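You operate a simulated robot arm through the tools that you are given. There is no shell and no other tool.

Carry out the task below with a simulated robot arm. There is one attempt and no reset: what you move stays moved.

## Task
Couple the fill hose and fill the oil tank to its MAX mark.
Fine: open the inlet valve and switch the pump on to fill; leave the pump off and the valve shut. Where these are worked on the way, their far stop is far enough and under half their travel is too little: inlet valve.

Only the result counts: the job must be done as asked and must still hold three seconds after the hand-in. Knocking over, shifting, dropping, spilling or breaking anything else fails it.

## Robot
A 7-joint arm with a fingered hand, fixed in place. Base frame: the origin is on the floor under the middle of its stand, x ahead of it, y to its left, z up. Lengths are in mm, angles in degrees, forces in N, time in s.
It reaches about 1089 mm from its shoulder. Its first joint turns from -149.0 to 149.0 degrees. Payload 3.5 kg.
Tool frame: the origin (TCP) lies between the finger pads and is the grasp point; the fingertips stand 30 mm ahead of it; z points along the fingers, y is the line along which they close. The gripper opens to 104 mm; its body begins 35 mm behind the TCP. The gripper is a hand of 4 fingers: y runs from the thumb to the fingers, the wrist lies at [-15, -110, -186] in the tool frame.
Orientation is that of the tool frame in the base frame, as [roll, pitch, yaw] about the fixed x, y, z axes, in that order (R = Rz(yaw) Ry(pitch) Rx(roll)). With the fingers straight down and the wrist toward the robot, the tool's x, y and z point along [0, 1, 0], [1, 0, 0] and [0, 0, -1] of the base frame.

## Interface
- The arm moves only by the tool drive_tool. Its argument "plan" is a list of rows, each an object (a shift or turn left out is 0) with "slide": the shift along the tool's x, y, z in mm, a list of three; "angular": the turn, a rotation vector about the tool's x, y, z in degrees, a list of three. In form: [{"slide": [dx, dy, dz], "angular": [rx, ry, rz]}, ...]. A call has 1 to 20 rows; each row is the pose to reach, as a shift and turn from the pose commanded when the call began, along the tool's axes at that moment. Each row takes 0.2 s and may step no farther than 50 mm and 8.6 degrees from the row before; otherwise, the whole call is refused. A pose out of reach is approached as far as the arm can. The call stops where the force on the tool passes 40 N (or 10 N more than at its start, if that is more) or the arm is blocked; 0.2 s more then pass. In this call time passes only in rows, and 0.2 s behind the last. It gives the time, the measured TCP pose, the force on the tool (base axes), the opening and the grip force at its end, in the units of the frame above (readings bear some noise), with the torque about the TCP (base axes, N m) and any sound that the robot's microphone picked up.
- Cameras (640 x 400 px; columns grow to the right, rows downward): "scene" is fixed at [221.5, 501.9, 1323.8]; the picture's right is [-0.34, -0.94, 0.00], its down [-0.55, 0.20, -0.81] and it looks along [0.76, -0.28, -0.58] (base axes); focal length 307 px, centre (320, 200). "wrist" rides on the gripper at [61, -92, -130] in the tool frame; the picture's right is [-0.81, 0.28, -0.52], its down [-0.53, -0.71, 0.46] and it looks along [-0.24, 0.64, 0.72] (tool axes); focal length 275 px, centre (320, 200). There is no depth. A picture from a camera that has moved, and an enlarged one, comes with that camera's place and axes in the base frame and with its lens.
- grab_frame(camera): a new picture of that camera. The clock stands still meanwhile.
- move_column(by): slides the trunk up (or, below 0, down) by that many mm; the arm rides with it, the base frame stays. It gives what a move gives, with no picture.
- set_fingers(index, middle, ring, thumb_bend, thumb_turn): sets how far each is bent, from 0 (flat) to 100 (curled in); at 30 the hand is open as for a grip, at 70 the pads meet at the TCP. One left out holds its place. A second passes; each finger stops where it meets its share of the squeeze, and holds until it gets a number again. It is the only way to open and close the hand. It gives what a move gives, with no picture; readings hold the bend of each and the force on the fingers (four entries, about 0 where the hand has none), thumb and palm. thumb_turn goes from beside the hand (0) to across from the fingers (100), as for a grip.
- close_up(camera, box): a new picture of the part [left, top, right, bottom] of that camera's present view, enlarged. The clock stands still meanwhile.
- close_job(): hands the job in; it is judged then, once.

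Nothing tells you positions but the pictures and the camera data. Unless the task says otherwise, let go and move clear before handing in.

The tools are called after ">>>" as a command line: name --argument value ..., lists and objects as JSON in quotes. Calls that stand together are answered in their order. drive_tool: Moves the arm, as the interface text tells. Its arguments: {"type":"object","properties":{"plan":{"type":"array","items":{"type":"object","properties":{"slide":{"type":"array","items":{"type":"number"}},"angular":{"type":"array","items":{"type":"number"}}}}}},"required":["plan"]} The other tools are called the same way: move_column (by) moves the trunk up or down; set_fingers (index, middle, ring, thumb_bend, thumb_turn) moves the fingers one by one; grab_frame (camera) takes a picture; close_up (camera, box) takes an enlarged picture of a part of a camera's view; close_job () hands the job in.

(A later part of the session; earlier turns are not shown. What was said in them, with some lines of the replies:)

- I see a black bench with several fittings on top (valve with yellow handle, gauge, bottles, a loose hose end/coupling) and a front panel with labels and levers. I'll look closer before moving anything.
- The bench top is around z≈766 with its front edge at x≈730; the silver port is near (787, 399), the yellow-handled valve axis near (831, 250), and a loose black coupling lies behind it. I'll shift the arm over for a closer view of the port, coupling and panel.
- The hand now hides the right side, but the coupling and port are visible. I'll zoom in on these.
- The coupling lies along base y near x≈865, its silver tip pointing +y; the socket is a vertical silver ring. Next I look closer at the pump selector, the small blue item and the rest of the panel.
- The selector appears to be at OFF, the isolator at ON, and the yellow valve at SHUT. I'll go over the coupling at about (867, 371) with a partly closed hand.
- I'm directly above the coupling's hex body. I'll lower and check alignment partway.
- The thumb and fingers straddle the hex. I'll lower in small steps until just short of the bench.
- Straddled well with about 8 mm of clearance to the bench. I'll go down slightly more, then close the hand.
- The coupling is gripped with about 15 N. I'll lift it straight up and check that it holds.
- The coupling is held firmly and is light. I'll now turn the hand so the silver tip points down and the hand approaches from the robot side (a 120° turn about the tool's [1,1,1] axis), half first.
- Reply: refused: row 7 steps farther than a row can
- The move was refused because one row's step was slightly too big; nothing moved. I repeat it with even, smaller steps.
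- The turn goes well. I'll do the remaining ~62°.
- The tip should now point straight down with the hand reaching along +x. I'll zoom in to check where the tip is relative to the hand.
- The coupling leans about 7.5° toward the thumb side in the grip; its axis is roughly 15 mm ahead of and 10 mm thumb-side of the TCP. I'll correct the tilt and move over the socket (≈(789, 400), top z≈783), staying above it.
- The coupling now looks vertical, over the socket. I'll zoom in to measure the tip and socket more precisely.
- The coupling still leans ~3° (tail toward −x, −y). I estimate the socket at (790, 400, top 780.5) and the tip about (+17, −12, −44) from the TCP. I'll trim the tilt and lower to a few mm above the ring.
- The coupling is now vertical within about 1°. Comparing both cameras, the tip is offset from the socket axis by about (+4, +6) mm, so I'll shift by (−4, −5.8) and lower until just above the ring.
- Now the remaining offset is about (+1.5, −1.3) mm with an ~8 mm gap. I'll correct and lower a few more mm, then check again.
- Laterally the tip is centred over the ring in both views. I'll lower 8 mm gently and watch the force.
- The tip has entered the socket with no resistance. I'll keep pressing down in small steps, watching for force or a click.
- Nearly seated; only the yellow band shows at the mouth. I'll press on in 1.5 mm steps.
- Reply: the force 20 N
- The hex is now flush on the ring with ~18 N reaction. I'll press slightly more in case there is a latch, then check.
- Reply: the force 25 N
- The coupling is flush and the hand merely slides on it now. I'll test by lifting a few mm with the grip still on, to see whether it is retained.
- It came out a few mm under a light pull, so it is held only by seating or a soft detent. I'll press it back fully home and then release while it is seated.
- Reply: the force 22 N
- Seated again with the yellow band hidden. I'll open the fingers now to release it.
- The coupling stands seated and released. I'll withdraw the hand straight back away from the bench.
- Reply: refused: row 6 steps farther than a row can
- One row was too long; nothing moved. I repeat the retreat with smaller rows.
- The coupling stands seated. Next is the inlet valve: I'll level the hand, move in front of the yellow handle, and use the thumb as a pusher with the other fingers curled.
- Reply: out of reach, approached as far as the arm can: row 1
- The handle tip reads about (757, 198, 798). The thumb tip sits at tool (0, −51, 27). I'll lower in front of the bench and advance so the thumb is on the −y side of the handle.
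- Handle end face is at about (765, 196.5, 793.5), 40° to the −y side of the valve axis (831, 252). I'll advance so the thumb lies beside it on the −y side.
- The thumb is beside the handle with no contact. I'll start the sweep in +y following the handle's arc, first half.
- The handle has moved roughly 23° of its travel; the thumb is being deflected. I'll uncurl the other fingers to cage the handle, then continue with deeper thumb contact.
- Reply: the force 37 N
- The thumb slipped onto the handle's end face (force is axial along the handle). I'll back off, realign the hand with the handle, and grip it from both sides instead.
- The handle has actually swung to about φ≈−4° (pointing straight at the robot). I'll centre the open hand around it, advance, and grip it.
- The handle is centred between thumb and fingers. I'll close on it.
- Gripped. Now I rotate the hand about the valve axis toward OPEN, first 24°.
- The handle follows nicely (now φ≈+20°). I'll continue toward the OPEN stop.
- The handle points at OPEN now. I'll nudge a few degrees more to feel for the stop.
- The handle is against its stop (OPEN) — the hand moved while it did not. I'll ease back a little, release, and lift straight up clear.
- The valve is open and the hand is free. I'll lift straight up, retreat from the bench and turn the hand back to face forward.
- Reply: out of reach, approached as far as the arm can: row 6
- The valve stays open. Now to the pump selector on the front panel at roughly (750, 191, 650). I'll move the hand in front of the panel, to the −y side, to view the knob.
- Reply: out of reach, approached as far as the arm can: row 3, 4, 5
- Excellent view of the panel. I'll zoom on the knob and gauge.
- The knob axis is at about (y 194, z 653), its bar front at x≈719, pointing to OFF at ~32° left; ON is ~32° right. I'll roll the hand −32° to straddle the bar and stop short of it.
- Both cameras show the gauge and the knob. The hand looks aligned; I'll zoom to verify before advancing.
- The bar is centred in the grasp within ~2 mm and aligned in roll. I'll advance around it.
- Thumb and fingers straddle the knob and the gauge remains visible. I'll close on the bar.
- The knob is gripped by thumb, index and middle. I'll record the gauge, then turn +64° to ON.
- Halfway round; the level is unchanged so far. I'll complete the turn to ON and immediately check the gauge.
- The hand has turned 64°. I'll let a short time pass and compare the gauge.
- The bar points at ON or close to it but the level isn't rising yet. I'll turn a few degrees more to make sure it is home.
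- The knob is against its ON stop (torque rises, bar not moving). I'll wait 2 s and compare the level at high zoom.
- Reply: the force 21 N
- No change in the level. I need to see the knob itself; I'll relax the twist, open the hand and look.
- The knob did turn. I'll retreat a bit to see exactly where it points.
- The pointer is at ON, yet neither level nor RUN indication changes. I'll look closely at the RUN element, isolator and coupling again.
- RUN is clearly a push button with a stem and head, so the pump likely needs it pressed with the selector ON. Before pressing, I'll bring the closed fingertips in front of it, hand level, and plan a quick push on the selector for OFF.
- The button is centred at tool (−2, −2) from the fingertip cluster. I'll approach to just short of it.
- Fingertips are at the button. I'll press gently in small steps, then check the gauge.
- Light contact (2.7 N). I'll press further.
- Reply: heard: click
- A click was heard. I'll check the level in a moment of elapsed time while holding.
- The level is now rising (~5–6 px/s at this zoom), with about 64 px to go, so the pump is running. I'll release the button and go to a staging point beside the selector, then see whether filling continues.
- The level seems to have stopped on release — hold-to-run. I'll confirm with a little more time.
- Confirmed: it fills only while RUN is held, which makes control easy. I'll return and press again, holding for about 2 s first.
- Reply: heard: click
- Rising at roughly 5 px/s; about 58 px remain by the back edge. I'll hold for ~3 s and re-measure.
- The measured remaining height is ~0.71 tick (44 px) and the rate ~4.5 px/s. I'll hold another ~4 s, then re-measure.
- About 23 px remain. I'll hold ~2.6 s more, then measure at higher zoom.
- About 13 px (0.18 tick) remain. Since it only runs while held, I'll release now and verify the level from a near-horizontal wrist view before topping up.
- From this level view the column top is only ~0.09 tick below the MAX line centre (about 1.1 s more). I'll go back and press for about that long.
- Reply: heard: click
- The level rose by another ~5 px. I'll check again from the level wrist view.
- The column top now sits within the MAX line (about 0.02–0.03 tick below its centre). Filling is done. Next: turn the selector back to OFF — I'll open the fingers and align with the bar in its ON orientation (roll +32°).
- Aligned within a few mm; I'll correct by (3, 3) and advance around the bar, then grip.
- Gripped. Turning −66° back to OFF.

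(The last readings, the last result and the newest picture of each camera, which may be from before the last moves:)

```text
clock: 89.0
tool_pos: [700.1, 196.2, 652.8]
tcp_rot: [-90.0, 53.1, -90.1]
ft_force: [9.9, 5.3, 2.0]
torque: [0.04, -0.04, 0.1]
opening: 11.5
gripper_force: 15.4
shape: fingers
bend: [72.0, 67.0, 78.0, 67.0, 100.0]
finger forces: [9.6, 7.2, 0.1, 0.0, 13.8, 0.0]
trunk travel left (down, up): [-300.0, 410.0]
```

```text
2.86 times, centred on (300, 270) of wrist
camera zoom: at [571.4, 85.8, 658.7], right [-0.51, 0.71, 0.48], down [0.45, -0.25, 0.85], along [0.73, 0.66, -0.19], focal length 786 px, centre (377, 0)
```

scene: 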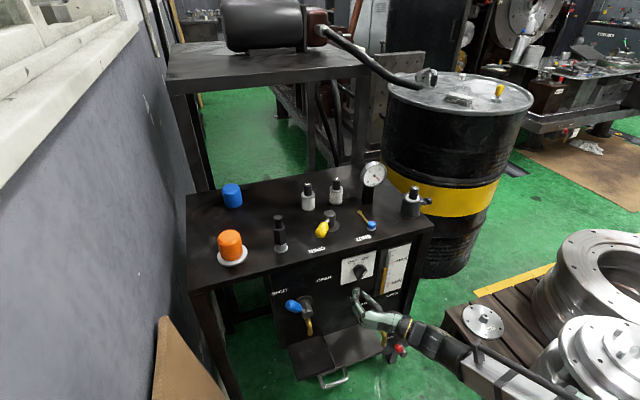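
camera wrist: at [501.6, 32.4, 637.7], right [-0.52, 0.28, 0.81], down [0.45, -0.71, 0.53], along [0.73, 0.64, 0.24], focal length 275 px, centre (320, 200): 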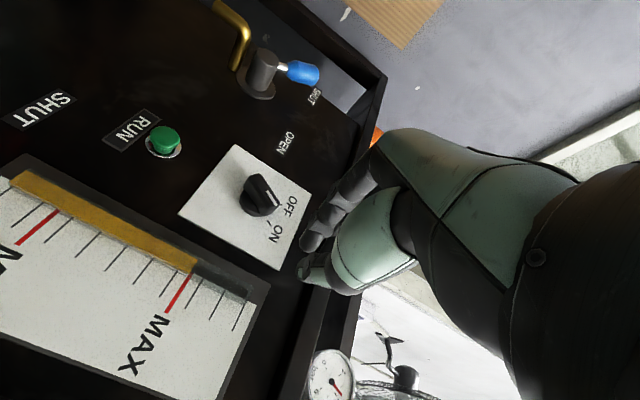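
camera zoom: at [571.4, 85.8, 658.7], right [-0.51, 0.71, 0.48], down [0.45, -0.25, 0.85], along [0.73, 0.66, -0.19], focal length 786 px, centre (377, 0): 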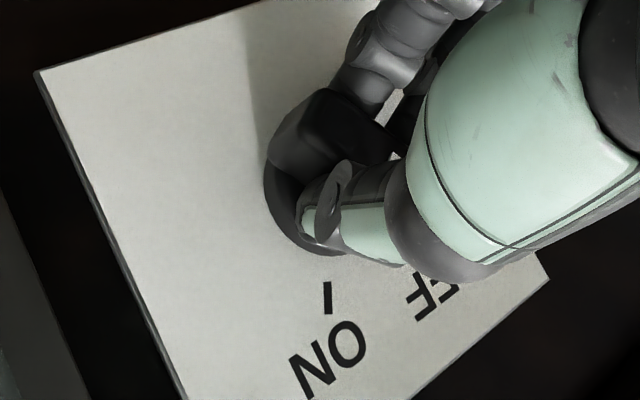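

>>> drive_tool --plan '[{"angular": [0, 0, -4]}, {"angular": [0, 0, -7]}]'

>>> drive_tool --plan '[{"angular": [0, 0, 4]}]'

>>> set_fingers --index 45 --middle 45 --ring 45 --thumb_bend 45

>>> drive_tool --plan '[{"slide": [0, 0, -20]}, {"slide": [0, 0, -55]}]'

>>> close_up --camera "scene" --box '[330, 240, 420, 310]'

>>> close_up --camera "wrist" --box '[200, 200, 400, 340]'

```text
clock: 89.6
tool_pos: [702.4, 196.7, 653.2]
tcp_rot: [-89.9, 46.0, -90.0]
ft_force: [7.1, 5.0, 2.0]
torque: [0.03, -0.08, 0.07]
opening: 11.8
gripper_force: 16.2
shape: fingers
bend: [72.0, 71.0, 78.0, 67.0, 100.0]
finger forces: [11.3, 6.5, 0.1, 0.0, 14.8, 0.1]
trunk travel left (down, up): [-300.0, 410.0]
```

```text
clock: 90.0
tool_pos: [702.5, 196.7, 653.7]
tcp_rot: [-89.9, 49.9, -90.0]
ft_force: [7.0, 5.0, 1.0]
torque: [-0.03, -0.02, 0.04]
opening: 11.4
gripper_force: 15.8
shape: fingers
bend: [72.0, 67.0, 78.0, 67.0, 100.0]
finger forces: [9.4, 8.5, 0.0, 0.0, 14.3, 0.0]
trunk travel left (down, up): [-300.0, 410.0]
```

```text
clock: 91.0
tool_pos: [701.7, 196.0, 653.6]
tcp_rot: [-90.1, 49.9, -90.4]
ft_force: [-0.2, -0.6, 0.4]
torque: [0.03, -0.02, 0.02]
opening: 64.5
gripper_force: 0.1
shape: fingers
bend: [45.0, 45.0, 45.0, 45.0, 99.0]
finger forces: [0.0, 0.0, 0.0, 0.0, 0.0, 0.0]
trunk travel left (down, up): [-300.0, 410.0]
```

```text
clock: 91.6
tool_pos: [645.9, 195.1, 653.9]
tcp_rot: [-90.0, 50.1, -90.2]
ft_force: [0.1, -1.3, -0.4]
torque: [-0.03, 0.03, 0.03]
opening: 64.2
gripper_force: 0.1
shape: fingers
bend: [45.0, 45.0, 45.0, 45.0, 99.0]
finger forces: [0.0, 0.0, 0.1, 0.0, 0.0, 0.0]
trunk travel left (down, up): [-300.0, 410.0]
```

```text
5.71 times, centred on (375, 275) of scene
camera zoom: at [221.5, 501.9, 1323.8], right [-0.34, -0.94, 0.0], down [-0.55, 0.2, -0.81], along [0.76, -0.28, -0.58], focal length 1754 px, centre (6, -229)
```

zoom: 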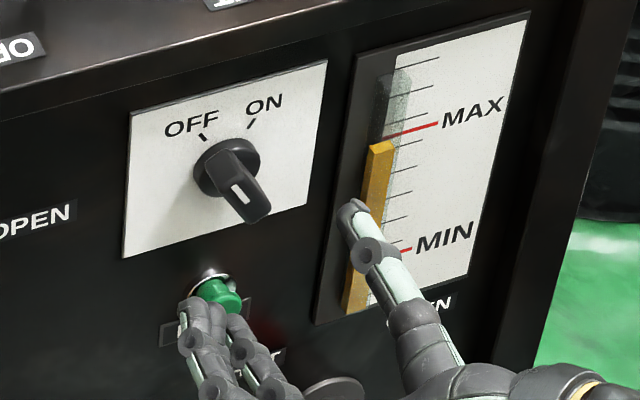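

```text
2.86 times, centred on (300, 270) of wrist
camera zoom: at [516.2, 86.3, 665.0], right [-0.52, 0.73, 0.44], down [0.45, -0.21, 0.87], along [0.73, 0.65, -0.23], focal length 786 px, centre (377, 0)
```

zoom: 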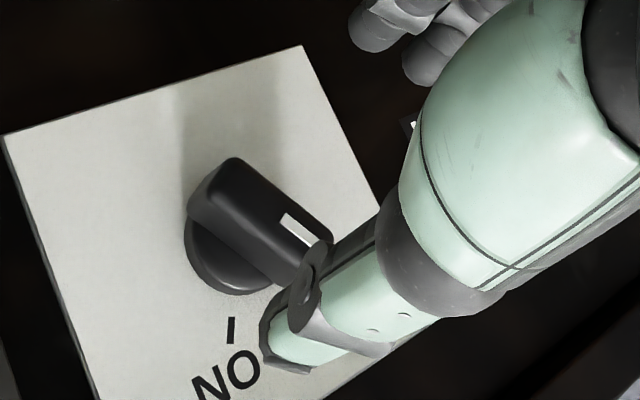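

The selector is back at OFF. Next I shut the valve. I'll level the hand, raise the column, and come back along the same path I used to leave the handle.

>>> drive_tool --plan '[{"slide": [0, 0, -4], "angular": [0, 0, 8]}, {"slide": [0, 0, -8], "angular": [0, 0, 16]}, {"slide": [0, 0, -12], "angular": [0, 0, 24]}, {"slide": [0, 0, -16], "angular": [0, 0, 32]}, {"slide": [0, 0, -20], "angular": [0, 0, 40]}]'

>>> move_column --by 200

>>> close_up --camera "scene" --box '[330, 230, 430, 310]'

>>> grab_frame --camera "scene"

```text
clock: 92.8
tool_pos: [626.5, 194.6, 652.9]
tcp_rot: [-34.4, 89.9, -34.6]
ft_force: [-0.2, -0.1, 0.1]
torque: [-0.01, 0.02, -0.01]
opening: 64.4
gripper_force: 0.0
shape: fingers
bend: [45.0, 45.0, 45.0, 45.0, 99.0]
finger forces: [0.0, 0.1, 0.1, 0.0, 0.1, 0.0]
trunk travel left (down, up): [-300.0, 410.0]
```

```text
clock: 94.9
tool_pos: [626.3, 195.1, 853.5]
tcp_rot: [-177.0, 89.9, -177.3]
ft_force: [0.0, -0.2, 0.4]
torque: [-0.03, 0.04, -0.02]
opening: 64.5
gripper_force: 0.1
shape: fingers
bend: [45.0, 45.0, 45.0, 45.0, 99.0]
finger forces: [0.0, 0.0, 0.0, 0.1, 0.0, 0.0]
trunk travel left (down, up): [-500.0, 210.0]
```

```text
5.00 times, centred on (380, 270) of scene
camera zoom: at [221.5, 501.9, 1323.8], right [-0.34, -0.94, 0.0], down [-0.55, 0.2, -0.81], along [0.76, -0.28, -0.58], focal length 1535 px, centre (20, -150)
```

zoom: 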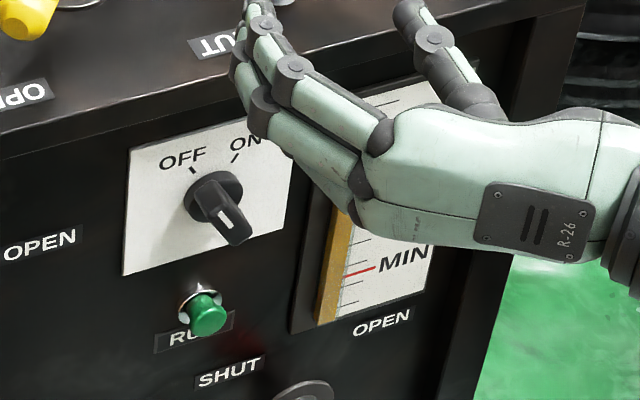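

```text
taken
```

scene: 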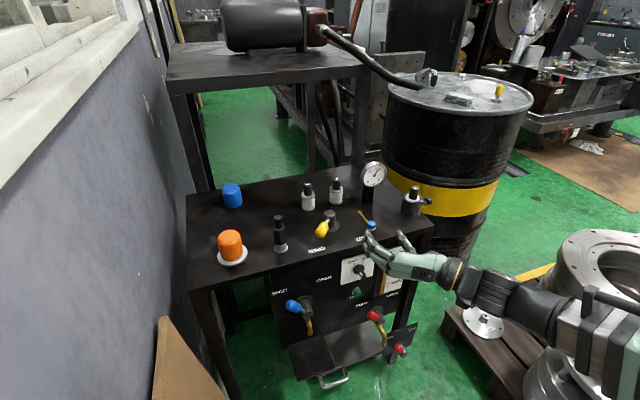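

>>> drive_tool --plan '[{"slide": [-7, 18, -1.5], "angular": [7.7, 0, 0]}, {"slide": [-14, 36, -3], "angular": [15.4, 0, 0]}, {"slide": [-21, 54, -4.5], "angular": [23, 0, 0]}, {"slide": [-28, 72, -6], "angular": [30.7, 0, 0]}, {"slide": [-35, 90, -7.5], "angular": [38.4, 0, 0]}, {"slide": [-42.5, 108.5, -9], "angular": [46, 0, 0]}]'

>>> grab_frame --camera "scene"

>>> grab_frame --camera "wrist"

```text
clock: 96.3
tool_pos: [616.0, 304.1, 895.7]
tcp_rot: [-88.8, 89.8, -135.0]
ft_force: [-0.2, -0.6, 0.4]
torque: [-0.01, 0.0, -0.01]
opening: 64.7
gripper_force: 0.1
shape: fingers
bend: [45.0, 45.0, 45.0, 45.0, 99.0]
finger forces: [0.0, 0.1, 0.0, 0.0, 0.2, 0.0]
trunk travel left (down, up): [-500.0, 210.0]
```

```text
taken
```

scene: 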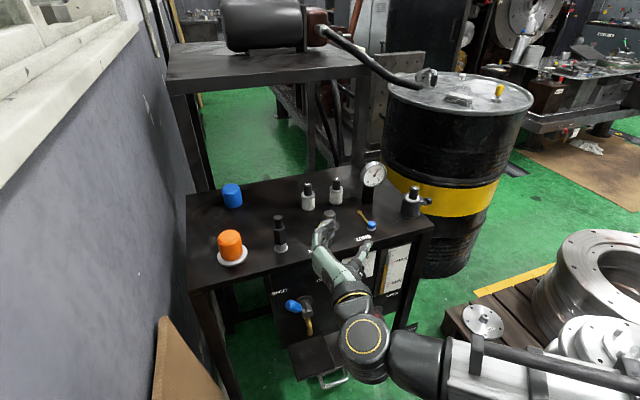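

```text
taken
camera wrist: at [460.2, 335.6, 834.2], right [-0.16, 0.56, 0.81], down [-0.2, -0.82, 0.53], along [0.97, -0.08, 0.24], focal length 275 px, centre (320, 200)
```

wrist: 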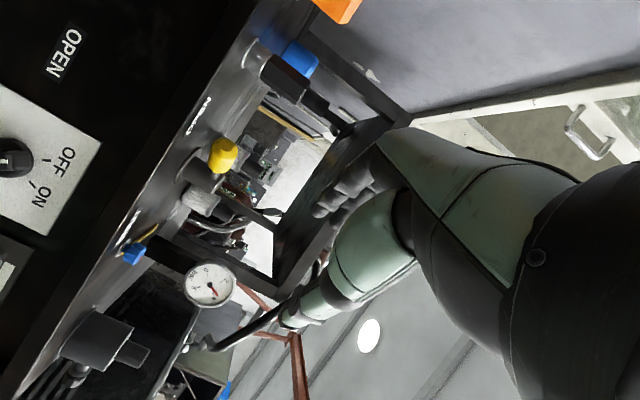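

On the earlier path again. I'll move over the handle and descend with the open hand around it.

>>> set_fingers --index 42 --middle 42 --ring 42 --thumb_bend 42

>>> drive_tool --plan '[{"slide": [0, 29, 27.5]}, {"slide": [0, 58, 55]}, {"slide": [0, 87, 82.5]}, {"slide": [0, 115, 109]}]'

>>> close_up --camera "scene" --box '[270, 180, 370, 255]'

>>> grab_frame --camera "wrist"

```text
clock: 97.3
tool_pos: [616.2, 305.6, 895.7]
tcp_rot: [36.8, 90.0, -9.4]
ft_force: [0.9, -0.8, -0.1]
torque: [0.02, 0.03, -0.01]
opening: 72.2
gripper_force: 0.1
shape: fingers
bend: [42.0, 42.0, 42.0, 42.0, 99.0]
finger forces: [0.0, 0.0, 0.0, 0.1, 0.0, 0.1]
trunk travel left (down, up): [-500.0, 210.0]
```

```text
clock: 98.3
tool_pos: [776.6, 304.8, 894.7]
tcp_rot: [-79.2, 89.9, -125.3]
ft_force: [-0.5, -0.7, 0.0]
torque: [-0.01, -0.04, -0.01]
opening: 72.3
gripper_force: 0.1
shape: fingers
bend: [42.0, 42.0, 42.0, 42.0, 99.0]
finger forces: [0.1, 0.1, 0.1, 0.0, 0.1, 0.1]
trunk travel left (down, up): [-500.0, 210.0]
```

```text
5.33 times, centred on (320, 218) of scene
camera zoom: at [221.5, 501.9, 1323.8], right [-0.34, -0.94, 0.0], down [-0.55, 0.2, -0.81], along [0.76, -0.28, -0.58], focal length 1637 px, centre (320, 107)
```

zoom: 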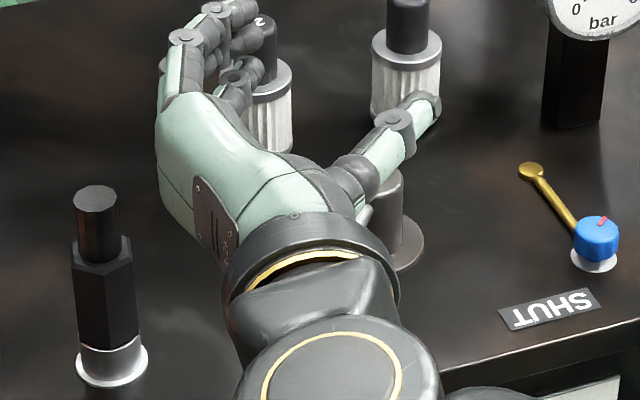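

```text
taken
camera wrist: at [620.9, 334.2, 833.3], right [-0.16, 0.56, 0.81], down [-0.2, -0.82, 0.53], along [0.97, -0.08, 0.24], focal length 275 px, centre (320, 200)
```

wrist: 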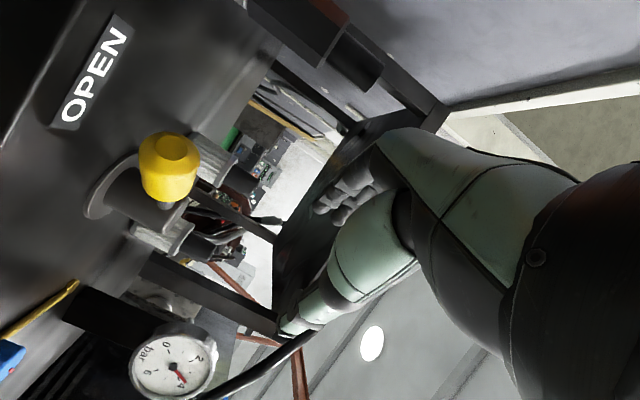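

>>> drive_tool --plan '[{"slide": [35, 0, 0]}, {"slide": [60, 0, 0]}, {"slide": [80, 0, 0]}, {"slide": [98, 0, 0]}]'

>>> close_up --camera "scene" --box '[270, 190, 370, 265]'

```text
clock: 99.3
tool_pos: [775.1, 305.6, 796.8]
tcp_rot: [115.8, 90.0, 69.5]
ft_force: [-1.0, -0.3, -0.2]
torque: [-0.01, 0.01, -0.01]
opening: 72.4
gripper_force: 0.1
shape: fingers
bend: [42.0, 42.0, 42.0, 42.0, 99.0]
finger forces: [0.0, 0.0, 0.0, 0.0, 0.0, 0.1]
trunk travel left (down, up): [-500.0, 210.0]
```

```text
5.33 times, centred on (320, 228) of scene
camera zoom: at [221.5, 501.9, 1323.8], right [-0.34, -0.94, 0.0], down [-0.55, 0.2, -0.81], along [0.76, -0.28, -0.58], focal length 1637 px, centre (320, 53)
```

zoom: 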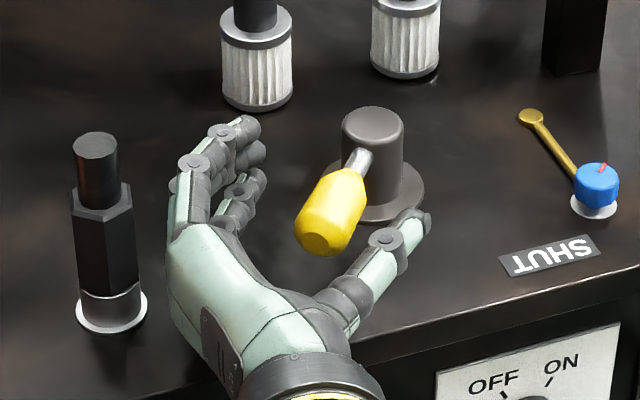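

Back around the handle exactly as before. I'll grip it and rotate toward SHUT, first part.

>>> set_fingers --index 72 --middle 72 --ring 72 --thumb_bend 72

>>> drive_tool --plan '[{"slide": [0, -5.4, 0.1], "angular": [-4, 0, 0]}, {"slide": [0, -10.8, 0.5], "angular": [-8, 0, 0]}, {"slide": [0, -16.2, 1.3], "angular": [-12, 0, 0]}, {"slide": [0, -21.4, 2.6], "angular": [-16, 0, 0]}, {"slide": [0, -26.6, 4.2], "angular": [-20, 0, 0]}, {"slide": [0, -31.6, 6.2], "angular": [-24, 0, 0]}]'

>>> close_up --camera "scene" --box '[270, 190, 370, 265]'

```text
clock: 100.3
tool_pos: [775.1, 304.6, 796.9]
tcp_rot: [-88.1, 89.9, -134.3]
ft_force: [1.3, -5.1, 1.4]
torque: [0.0, -0.01, -0.01]
opening: 23.0
gripper_force: 12.3
shape: fingers
bend: [62.0, 67.0, 72.0, 61.0, 100.0]
finger forces: [6.7, 3.9, 0.1, 0.1, 13.4, 0.1]
trunk travel left (down, up): [-500.0, 210.0]
```

```text
clock: 101.7
tool_pos: [756.4, 280.2, 796.5]
tcp_rot: [-57.9, 90.0, -80.0]
ft_force: [5.0, -2.3, 0.9]
torque: [0.03, -0.02, -0.02]
opening: 22.8
gripper_force: 10.7
shape: fingers
bend: [61.0, 67.0, 72.0, 62.0, 100.0]
finger forces: [6.7, 4.2, 0.1, 0.0, 11.3, 0.0]
trunk travel left (down, up): [-500.0, 210.0]
```

```text
5.33 times, centred on (320, 228) of scene
camera zoom: at [221.5, 501.9, 1323.8], right [-0.34, -0.94, 0.0], down [-0.55, 0.2, -0.81], along [0.76, -0.28, -0.58], focal length 1637 px, centre (320, 53)
```

zoom: 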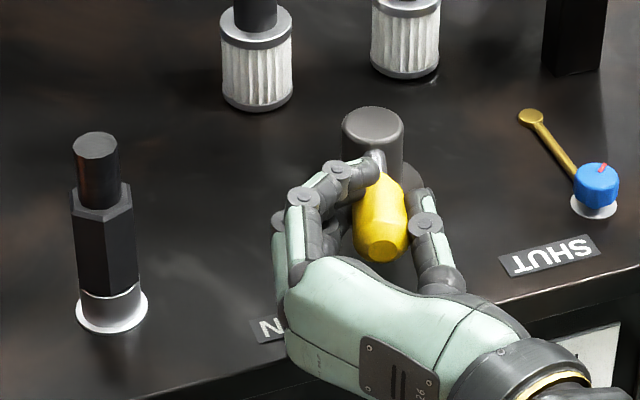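

Good. Continuing 24° further.

>>> drive_tool --plan '[{"slide": [0, -5.4, 0.1], "angular": [-4, 0, 0]}, {"slide": [0, -10.8, 0.5], "angular": [-8, 0, 0]}, {"slide": [0, -16.2, 1.3], "angular": [-12, 0, 0]}, {"slide": [0, -21.4, 2.6], "angular": [-16, 0, 0]}, {"slide": [0, -26.6, 4.2], "angular": [-20, 0, 0]}, {"slide": [0, -31.6, 6.2], "angular": [-24, 0, 0]}]'

>>> close_up --camera "scene" --box '[290, 190, 390, 265]'

```text
clock: 103.1
tool_pos: [751.3, 247.0, 797.6]
tcp_rot: [-101.4, 89.9, -99.4]
ft_force: [7.0, 0.6, 3.2]
torque: [-0.02, -0.08, 0.01]
opening: 22.6
gripper_force: 11.6
shape: fingers
bend: [61.0, 67.0, 72.0, 62.0, 100.0]
finger forces: [6.7, 5.8, 0.0, 0.0, 11.0, 0.1]
trunk travel left (down, up): [-500.0, 210.0]
```

```text
5.33 times, centred on (340, 228) of scene
camera zoom: at [221.5, 501.9, 1323.8], right [-0.34, -0.94, 0.0], down [-0.55, 0.2, -0.81], along [0.76, -0.28, -0.58], focal length 1637 px, centre (213, 53)
```

zoom: 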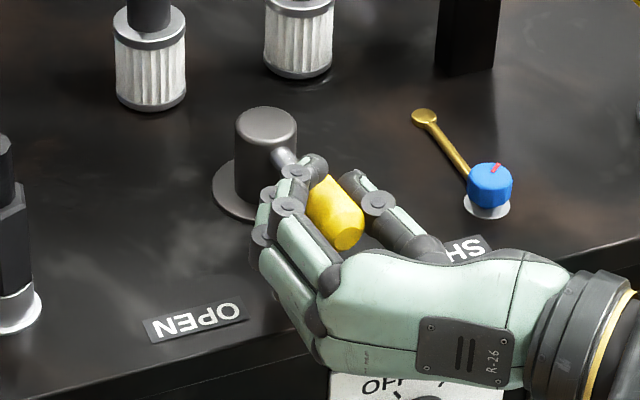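

>>> drive_tool --plan '[{"slide": [0, -5.4, 0.1], "angular": [-4, 0, 0]}, {"slide": [0, -10.8, 0.5], "angular": [-8, 0, 0]}, {"slide": [0, -16.2, 1.3], "angular": [-12, 0, 0]}, {"slide": [0, -21.4, 2.6], "angular": [-16, 0, 0]}]'

>>> close_up --camera "scene" --box '[310, 190, 410, 265]'

>>> grab_frame --camera "wrist"

```text
clock: 104.1
tool_pos: [754.6, 226.9, 798.7]
tcp_rot: [-93.5, 89.9, -75.7]
ft_force: [5.4, 1.3, -1.4]
torque: [0.02, 0.02, -0.01]
opening: 22.6
gripper_force: 11.3
shape: fingers
bend: [61.0, 67.0, 72.0, 62.0, 100.0]
finger forces: [7.1, 4.4, 0.1, 0.1, 10.9, 0.0]
trunk travel left (down, up): [-500.0, 210.0]
```

```text
5.33 times, centred on (360, 228) of scene
camera zoom: at [221.5, 501.9, 1323.8], right [-0.34, -0.94, 0.0], down [-0.55, 0.2, -0.81], along [0.76, -0.28, -0.58], focal length 1637 px, centre (107, 53)
```

zoom: 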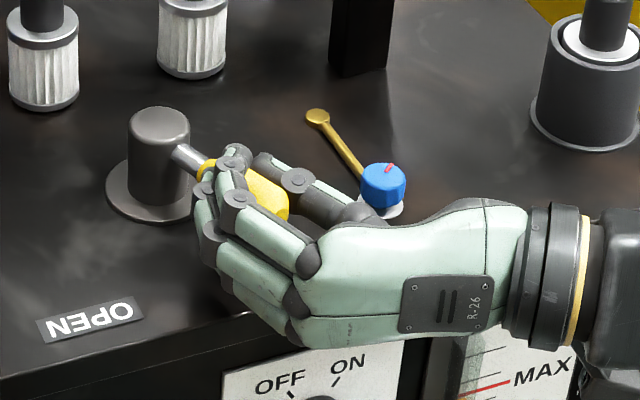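

```text
taken
camera wrist: at [659.6, 98.3, 735.5], right [-0.58, 0.1, 0.81], down [0.65, -0.54, 0.53], along [0.49, 0.84, 0.24], focal length 275 px, centre (320, 200)
```

wrist: 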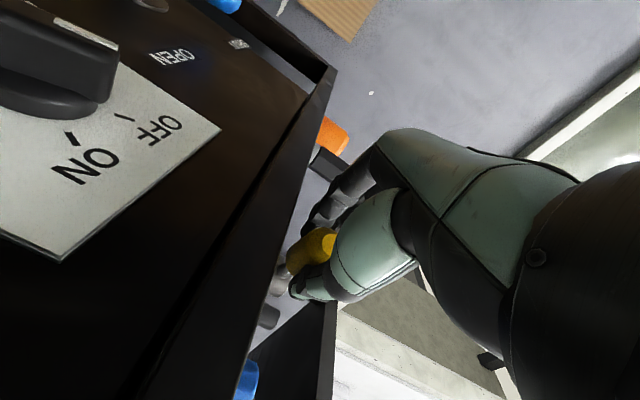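

The thumb base is getting near the small blue knob, so I'll stop the gripped rotation here (φ≈−22°), release, lift, and finish by pushing from the +y side.

>>> set_fingers --index 50 --middle 50 --ring 50 --thumb_bend 52

>>> drive_tool --plan '[{"slide": [-25, 0, 0]}, {"slide": [-55, 0, 0]}, {"slide": [-85, 0, 0]}, {"slide": [-100, 0, -30]}, {"slide": [-100, 0, -65]}, {"slide": [-100, 0, -100]}]'

>>> close_up --camera "scene" --box '[300, 180, 420, 260]'

```text
clock: 105.1
tool_pos: [754.1, 225.9, 797.0]
tcp_rot: [-89.2, 89.9, -71.4]
ft_force: [-0.7, 0.2, -0.6]
torque: [0.01, 0.01, 0.02]
opening: 48.8
gripper_force: 0.0
shape: fingers
bend: [50.0, 50.0, 50.0, 52.0, 100.0]
finger forces: [0.0, 0.0, 0.0, 0.1, 0.0, 0.1]
trunk travel left (down, up): [-500.0, 210.0]
```

```text
clock: 106.5
tool_pos: [657.5, 194.7, 897.0]
tcp_rot: [129.6, 90.0, 147.4]
ft_force: [0.3, -1.0, 0.1]
torque: [-0.01, 0.03, 0.01]
opening: 48.8
gripper_force: 0.1
shape: fingers
bend: [50.0, 50.0, 50.0, 52.0, 100.0]
finger forces: [0.0, 0.1, 0.0, 0.0, 0.0, 0.0]
trunk travel left (down, up): [-500.0, 210.0]
```

```text
5.00 times, centred on (360, 220) of scene
camera zoom: at [221.5, 501.9, 1323.8], right [-0.34, -0.94, 0.0], down [-0.55, 0.2, -0.81], along [0.76, -0.28, -0.58], focal length 1535 px, centre (120, 100)
```

zoom: 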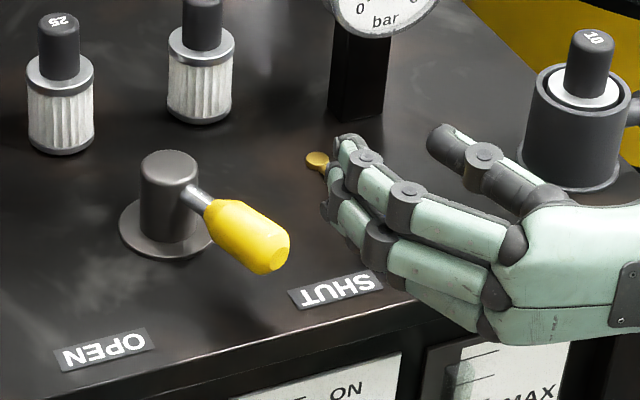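

>>> drive_tool --plan '[{"slide": [0, 23, 7.5], "angular": [6, 0, 0]}, {"slide": [0, 46, 15], "angular": [12, 0, 0]}, {"slide": [0, 69.4, 22.6], "angular": [18, 0, 0]}]'

>>> set_fingers --index 70 --middle 70 --ring 70 --thumb_bend 68

>>> drive_tool --plan '[{"slide": [35, 0, 0]}, {"slide": [70, 0, 0]}, {"slide": [101, 0, 0]}]'

>>> close_up --camera "scene" --box '[290, 190, 410, 270]'

>>> grab_frame --camera "wrist"

```text
clock: 107.3
tool_pos: [658.4, 268.3, 896.4]
tcp_rot: [-65.5, 89.9, -65.7]
ft_force: [-0.2, 0.2, -0.1]
torque: [0.0, 0.0, 0.02]
opening: 48.8
gripper_force: 0.1
shape: fingers
bend: [50.0, 50.0, 50.0, 52.0, 100.0]
finger forces: [0.1, 0.0, 0.1, 0.0, 0.0, 0.0]
trunk travel left (down, up): [-500.0, 210.0]
```

```text
clock: 108.3
tool_pos: [657.7, 267.6, 897.0]
tcp_rot: [41.8, 90.0, 41.6]
ft_force: [0.1, -0.8, 0.9]
torque: [0.04, -0.03, -0.02]
opening: 4.4
gripper_force: 0.1
shape: fingers
bend: [70.0, 70.0, 70.0, 68.0, 100.0]
finger forces: [0.0, 0.0, 0.1, 0.0, 0.1, 0.0]
trunk travel left (down, up): [-500.0, 210.0]
```

```text
clock: 109.1
tool_pos: [659.9, 268.2, 797.1]
tcp_rot: [-102.6, 89.9, -102.7]
ft_force: [0.3, -0.1, 0.2]
torque: [0.02, 0.03, -0.03]
opening: 4.0
gripper_force: 0.0
shape: fingers
bend: [70.0, 70.0, 70.0, 68.0, 100.0]
finger forces: [0.0, 0.0, 0.0, 0.0, 0.0, 0.0]
trunk travel left (down, up): [-500.0, 210.0]
```

```text
5.00 times, centred on (350, 230) of scene
camera zoom: at [221.5, 501.9, 1323.8], right [-0.34, -0.94, 0.0], down [-0.55, 0.2, -0.81], along [0.76, -0.28, -0.58], focal length 1535 px, centre (170, 50)
```

zoom: 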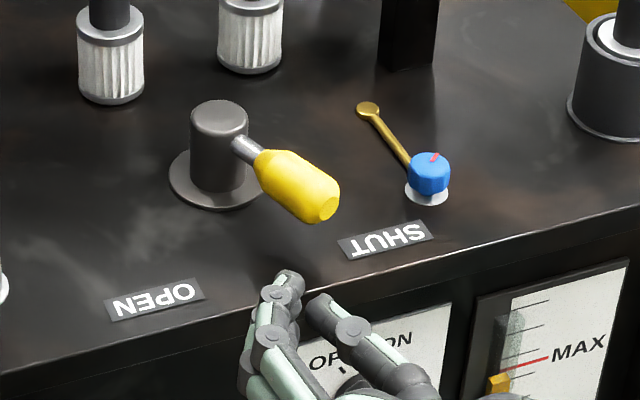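

```text
taken
camera wrist: at [529.5, 175.6, 734.5], right [-0.52, 0.28, 0.81], down [0.45, -0.71, 0.53], along [0.73, 0.64, 0.24], focal length 275 px, centre (320, 200)
```

wrist: 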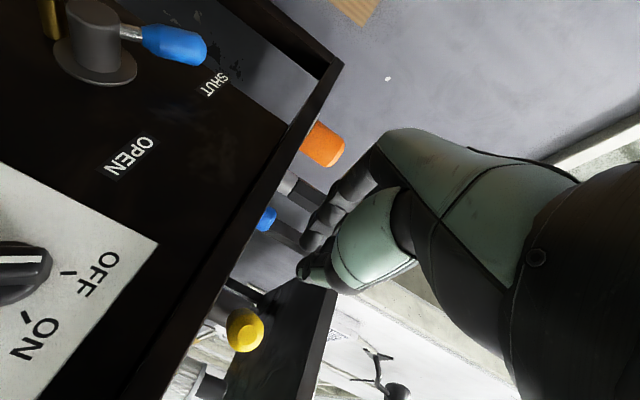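

The closed hand is in front. I'll advance on the +y side of the handle, then push it toward −y to the SHUT stop.

>>> drive_tool --plan '[{"slide": [0, 4, 30]}, {"slide": [0, 4, 60]}, {"slide": [0, 4, 83]}]'

>>> close_up --camera "scene" --box '[290, 190, 410, 270]'

```text
clock: 109.9
tool_pos: [743.4, 271.6, 796.5]
tcp_rot: [-76.8, 89.9, -77.0]
ft_force: [0.3, 0.0, -0.2]
torque: [0.0, -0.02, 0.0]
opening: 4.1
gripper_force: 0.1
shape: fingers
bend: [70.0, 70.0, 70.0, 68.0, 100.0]
finger forces: [0.0, 0.1, 0.0, 0.0, 0.1, 0.0]
trunk travel left (down, up): [-500.0, 210.0]
```

```text
5.00 times, centred on (350, 230) of scene
camera zoom: at [221.5, 501.9, 1323.8], right [-0.34, -0.94, 0.0], down [-0.55, 0.2, -0.81], along [0.76, -0.28, -0.58], focal length 1535 px, centre (170, 50)
```

zoom: 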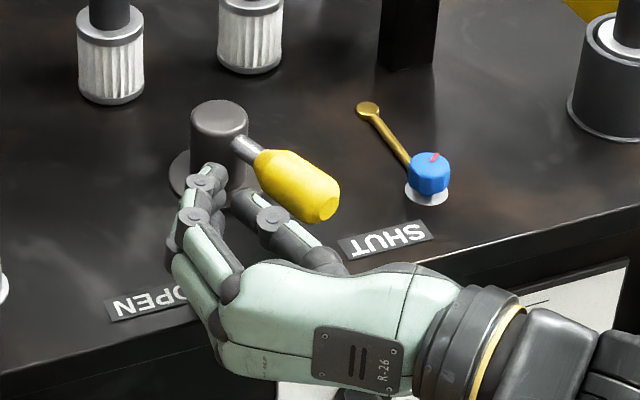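

>>> drive_tool --plan '[{"slide": [0, -6, 0]}, {"slide": [0, -12, 0]}, {"slide": [0, -18, 0]}, {"slide": [0, -24, 0]}, {"slide": [0, -30, 0]}]'

>>> close_up --camera "scene" --box '[290, 190, 410, 270]'

```text
clock: 111.1
tool_pos: [740.9, 241.7, 796.1]
tcp_rot: [73.4, 90.0, 73.2]
ft_force: [0.5, -0.2, 0.4]
torque: [0.0, 0.0, 0.04]
opening: 2.6
gripper_force: 0.3
shape: fingers
bend: [70.0, 70.0, 70.0, 69.0, 100.0]
finger forces: [0.1, 0.0, 0.0, 0.0, 0.6, 0.0]
trunk travel left (down, up): [-500.0, 210.0]
```

```text
5.00 times, centred on (350, 230) of scene
camera zoom: at [221.5, 501.9, 1323.8], right [-0.34, -0.94, 0.0], down [-0.55, 0.2, -0.81], along [0.76, -0.28, -0.58], focal length 1535 px, centre (170, 50)
```

zoom: 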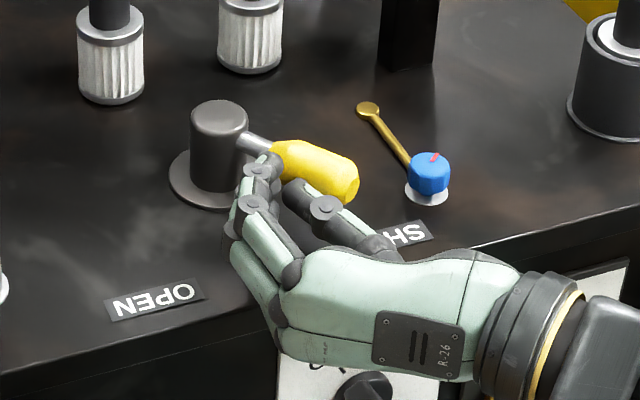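

Almost at the SHUT stop. I'll push a few mm more until resistance is felt.

>>> drive_tool --plan '[{"slide": [0, -3, 0]}, {"slide": [0, -6, 0]}, {"slide": [0, -9, 0]}]'

>>> close_up --camera "scene" --box '[320, 200, 400, 260]'

```text
clock: 111.9
tool_pos: [742.7, 232.4, 795.6]
tcp_rot: [-141.1, 90.0, -141.2]
ft_force: [0.0, 0.9, 0.2]
torque: [0.02, -0.01, 0.05]
opening: 2.3
gripper_force: 0.7
shape: fingers
bend: [70.0, 70.0, 70.0, 69.0, 100.0]
finger forces: [0.0, 0.1, 0.1, 0.0, 1.1, 0.0]
trunk travel left (down, up): [-500.0, 210.0]
```

```text
6.67 times, centred on (360, 230) of scene
camera zoom: at [221.5, 501.9, 1323.8], right [-0.34, -0.94, 0.0], down [-0.55, 0.2, -0.81], along [0.76, -0.28, -0.58], focal length 2046 px, centre (53, 0)
```

zoom: 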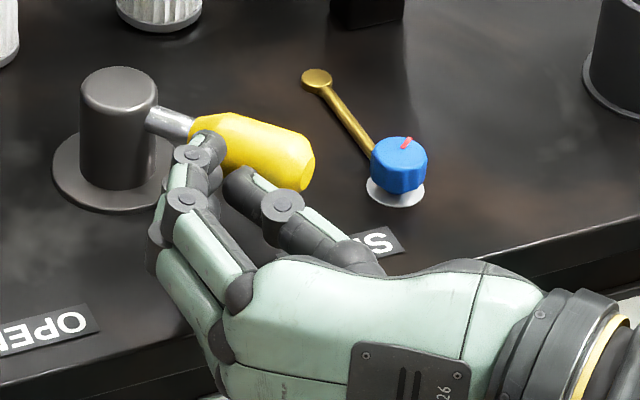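

>>> drive_tool --plan '[{"slide": [0, -3, 0]}, {"slide": [0, -6, 0]}, {"slide": [0, -8, 0]}]'

>>> close_up --camera "scene" --box '[320, 200, 400, 260]'

```text
clock: 112.7
tool_pos: [741.5, 225.6, 796.1]
tcp_rot: [-16.0, 90.0, -16.0]
ft_force: [-2.4, 4.5, -0.9]
torque: [0.01, 0.01, 0.13]
opening: 0.0
gripper_force: 3.3
shape: fingers
bend: [69.0, 70.0, 70.0, 72.0, 100.0]
finger forces: [0.1, 0.0, 0.0, 0.0, 5.8, 0.1]
trunk travel left (down, up): [-500.0, 210.0]
```

```text
6.67 times, centred on (360, 230) of scene
camera zoom: at [221.5, 501.9, 1323.8], right [-0.34, -0.94, 0.0], down [-0.55, 0.2, -0.81], along [0.76, -0.28, -0.58], focal length 2046 px, centre (53, 0)
```

zoom: 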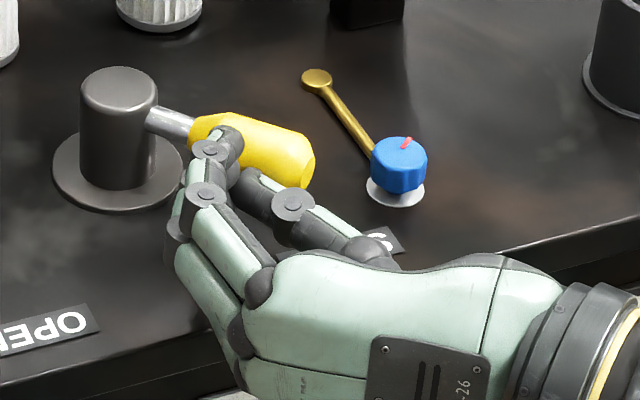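

The handle is at its SHUT stop (force builds, no more movement). I'll back away in +y, then retreat and verify everything.

>>> drive_tool --plan '[{"slide": [0, 8, 0]}, {"slide": [0, 22, 0]}, {"slide": [0, 26, -30]}, {"slide": [0, 26, -70]}, {"slide": [0, 26, -110]}, {"slide": [-30, 26, -140]}, {"slide": [-60, 0, -150]}, {"slide": [-90, -40, -150]}, {"slide": [-110, -80, -150]}, {"slide": [-120, -120, -150]}]'

>>> grab_frame --camera "scene"

>>> close_up --camera "scene" --box '[250, 190, 410, 290]'

>>> grab_frame --camera "wrist"

```text
clock: 114.9
tool_pos: [632.3, 103.8, 904.2]
tcp_rot: [-89.3, 89.9, -89.3]
ft_force: [-0.4, -0.1, 0.4]
torque: [0.01, -0.02, -0.02]
opening: 3.2
gripper_force: 0.0
shape: fingers
bend: [70.0, 70.0, 70.0, 68.0, 100.0]
finger forces: [0.1, 0.1, 0.1, 0.1, 0.0, 0.0]
out of reach, approached as far as the arm can: row 7, 8, 9, 10
trunk travel left (down, up): [-500.0, 210.0]
```

```text
taken
```

scene: 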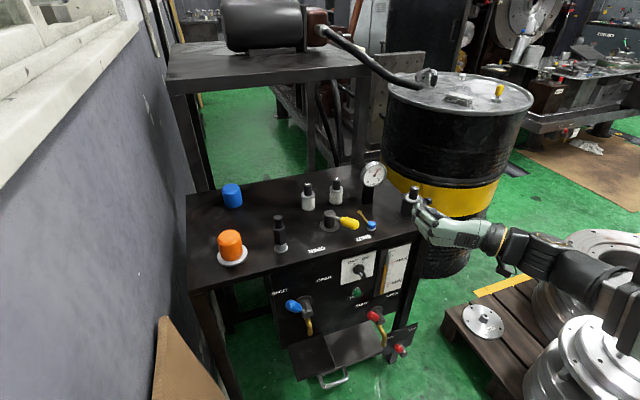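

```text
4.00 times, centred on (330, 240) of scene
camera zoom: at [221.5, 501.9, 1323.8], right [-0.34, -0.94, 0.0], down [-0.55, 0.2, -0.81], along [0.76, -0.28, -0.58], focal length 1228 px, centre (280, 40)
```

zoom: 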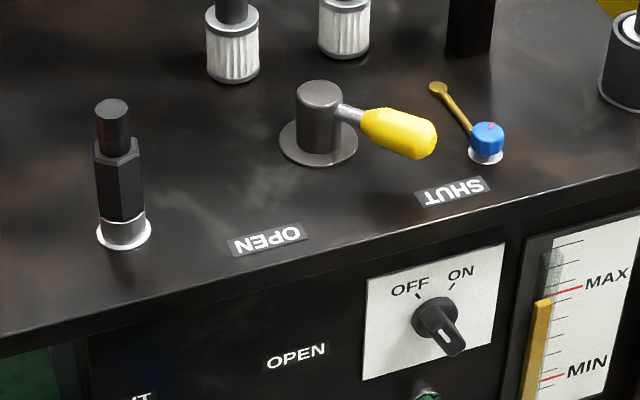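

```text
taken
camera wrist: at [503.2, 11.8, 843.4], right [-0.52, 0.28, 0.81], down [0.46, -0.71, 0.53], along [0.73, 0.64, 0.24], focal length 275 px, centre (320, 200)
```

wrist: 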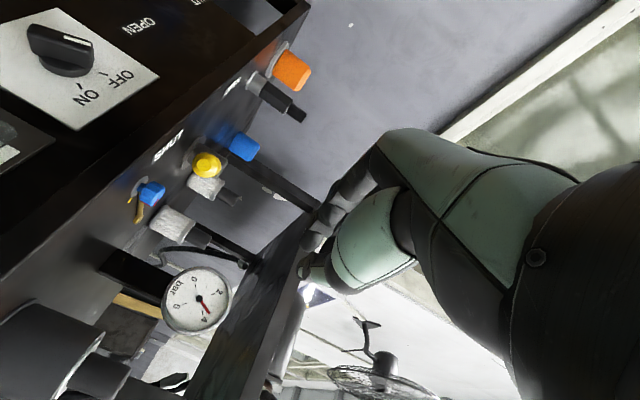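

Everything looks right: coupling upright, valve at SHUT, selector at OFF. I'll do a final zoom on the gauge, knob and pressure dial.

>>> close_up --camera "scene" --box '[380, 255, 400, 275]'

>>> close_up --camera "scene" --box '[342, 252, 382, 302]'

>>> close_up --camera "scene" --box '[350, 150, 400, 200]'

>>> close_up --camera "scene" --box '[260, 205, 310, 265]'

>>> close_up --camera "scene" --box '[260, 280, 440, 390]'

```text
16.00 times, centred on (390, 265) of scene
camera zoom: at [221.5, 501.9, 1323.8], right [-0.34, -0.94, 0.0], down [-0.55, 0.2, -0.81], along [0.76, -0.28, -0.58], focal length 4911 px, centre (-800, -840)
```

zoom: 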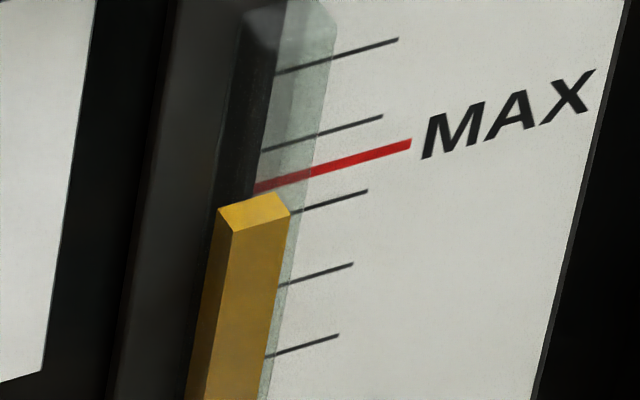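

```text
8.00 times, centred on (362, 277) of scene
camera zoom: at [221.5, 501.9, 1323.8], right [-0.34, -0.94, 0.0], down [-0.55, 0.2, -0.81], along [0.76, -0.28, -0.58], focal length 2455 px, centre (-16, -416)
```

zoom: 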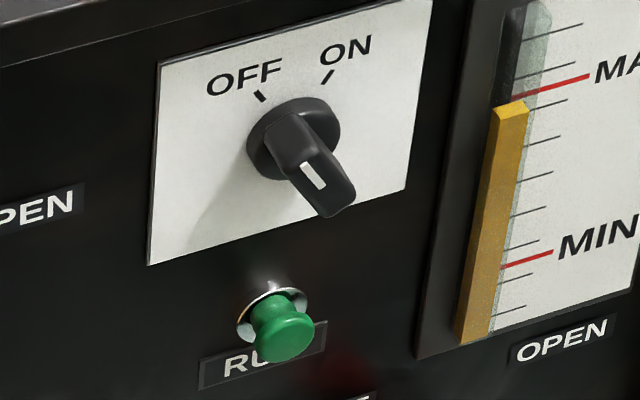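

```text
8.00 times, centred on (375, 175) of scene
camera zoom: at [221.5, 501.9, 1323.8], right [-0.34, -0.94, 0.0], down [-0.55, 0.2, -0.81], along [0.76, -0.28, -0.58], focal length 2455 px, centre (-120, 400)
```

zoom: 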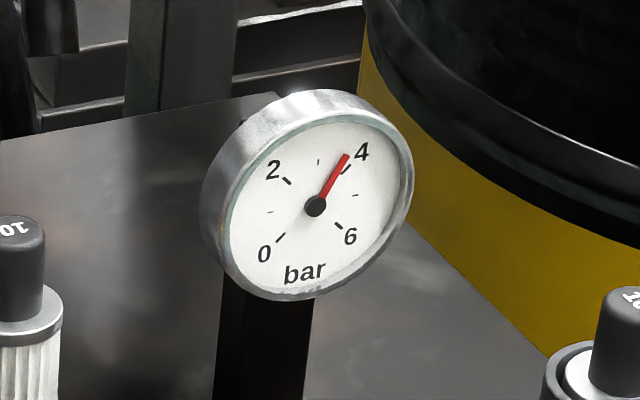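

```text
6.67 times, centred on (285, 235) of scene
camera zoom: at [221.5, 501.9, 1323.8], right [-0.34, -0.94, 0.0], down [-0.55, 0.2, -0.81], along [0.76, -0.28, -0.58], focal length 2046 px, centre (553, -33)
```

zoom: 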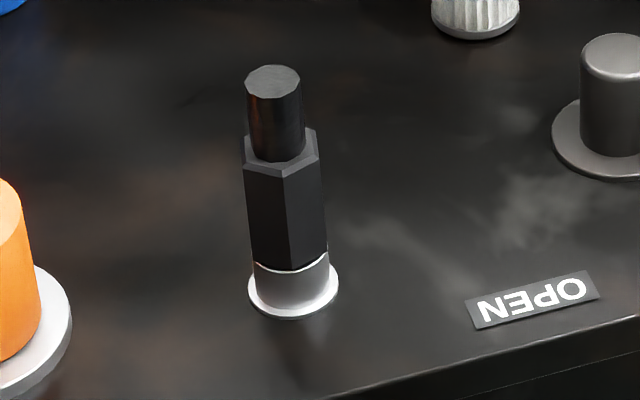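

```text
3.56 times, centred on (350, 335) of scene
camera zoom: at [221.5, 501.9, 1323.8], right [-0.34, -0.94, 0.0], down [-0.55, 0.2, -0.81], along [0.76, -0.28, -0.58], focal length 1091 px, centre (213, -280)
```

zoom: 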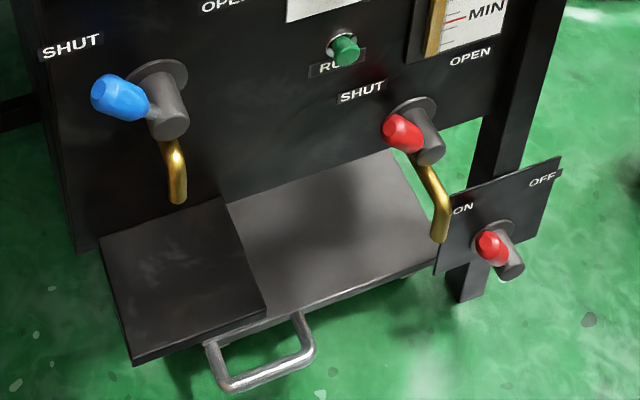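

All controls look right, but the pressure dial reads about 3.9 bar whereas it read 0 at the start. I'll wait a few seconds and see whether it decays or stays.

>>> drive_tool --plan '[{"slide": [0, 0, 0]}, {"slide": [0, 0, 0]}, {"slide": [0, 0, 0]}, {"slide": [0, 0, 0]}, {"slide": [0, 0, 0]}, {"slide": [0, 0, 0]}, {"slide": [0, 0, 0]}, {"slide": [0, 0, 0]}, {"slide": [0, 0, 0]}, {"slide": [0, 0, 0]}, {"slide": [0, 0, 0]}, {"slide": [0, 0, 0]}, {"slide": [0, 0, 0]}, {"slide": [0, 0, 0]}, {"slide": [0, 0, 0]}]'

>>> close_up --camera "scene" --box '[350, 150, 400, 200]'

>>> close_up --camera "scene" --box '[380, 255, 400, 275]'

>>> close_up --camera "scene" --box '[340, 195, 400, 245]'

```text
clock: 118.1
tool_pos: [634.2, 102.8, 905.6]
tcp_rot: [-30.4, 90.0, -30.4]
ft_force: [-1.1, 0.4, -0.4]
torque: [-0.03, -0.03, 0.02]
opening: 3.3
gripper_force: 0.0
shape: fingers
bend: [70.0, 70.0, 70.0, 68.0, 100.0]
finger forces: [0.0, 0.0, 0.0, 0.0, 0.1, 0.1]
trunk travel left (down, up): [-500.0, 210.0]
```

```text
8.00 times, centred on (375, 175) of scene
camera zoom: at [221.5, 501.9, 1323.8], right [-0.34, -0.94, 0.0], down [-0.55, 0.2, -0.81], along [0.76, -0.28, -0.58], focal length 2455 px, centre (-120, 400)
```

zoom: 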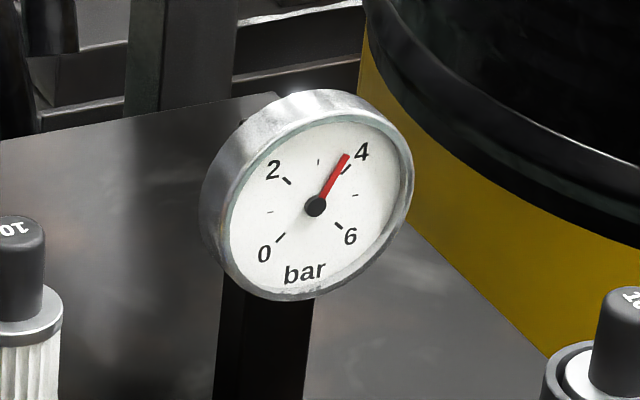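

```text
16.00 times, centred on (390, 265) of scene
camera zoom: at [221.5, 501.9, 1323.8], right [-0.34, -0.94, 0.0], down [-0.55, 0.2, -0.81], along [0.76, -0.28, -0.58], focal length 4911 px, centre (-800, -840)
```

zoom: 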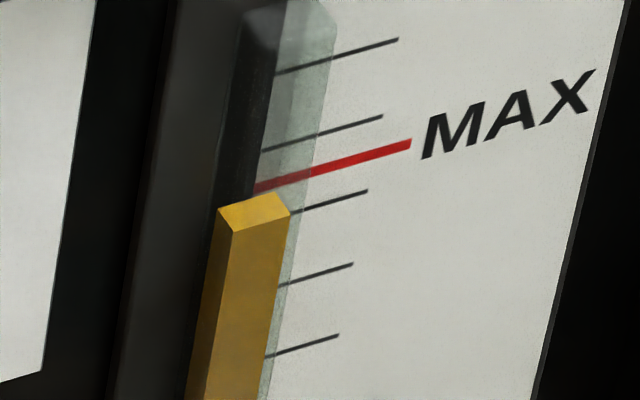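

```text
8.00 times, centred on (370, 220) of scene
camera zoom: at [221.5, 501.9, 1323.8], right [-0.34, -0.94, 0.0], down [-0.55, 0.2, -0.81], along [0.76, -0.28, -0.58], focal length 2455 px, centre (-80, 40)
```

zoom: 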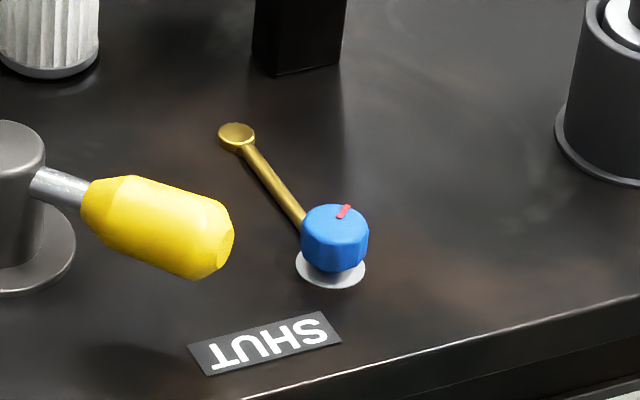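

The controls are back where they started: the valve handle is at SHUT (same pixel position as at the start), the selector is at OFF and RUN is released. The level is stable at MAX, just under the line's centre by my measurement. It only rose while RUN was held, so the pump is off, even though the dial still reads about 3.9 bar, probably pressure trapped in the line. The coupling is seated and the hand is clear, so I'm handing in the job.

>>> close_job

```text
The job is handed in.
```

I coupled the fill hose and filled the tank to the MAX mark, then handed the job in; I haven't seen the verdict.

- **Coupling:** it is pushed fully into the socket, with the hex flush on the ring. I felt no positive latch: before I seated it for good, it came out a few mm under a light pull.
- **Level:** it was steady at MAX when I handed in, about half a millimetre below the centre of the line by my measurement.
- **Pump:** turning the selector to ON did nothing by itself. The tank filled only while I held the RUN button. RUN is now released and the selector is back at OFF.
- **Inlet valve:** I took the yellow-handled valve on top of the bench to be the inlet valve, and filling worked with it open. I opened it to its stop for the fill and shut it to its stop afterwards.

**Pressure dial:** it still reads about 3.9 bar, and it read 0 at the start. It was not falling over the last few seconds. I think this is pressure trapped in the line, but I did not confirm that. I left it alone because the task didn't mention it.

I saw no spill, and nothing else on the bench appears to have moved.
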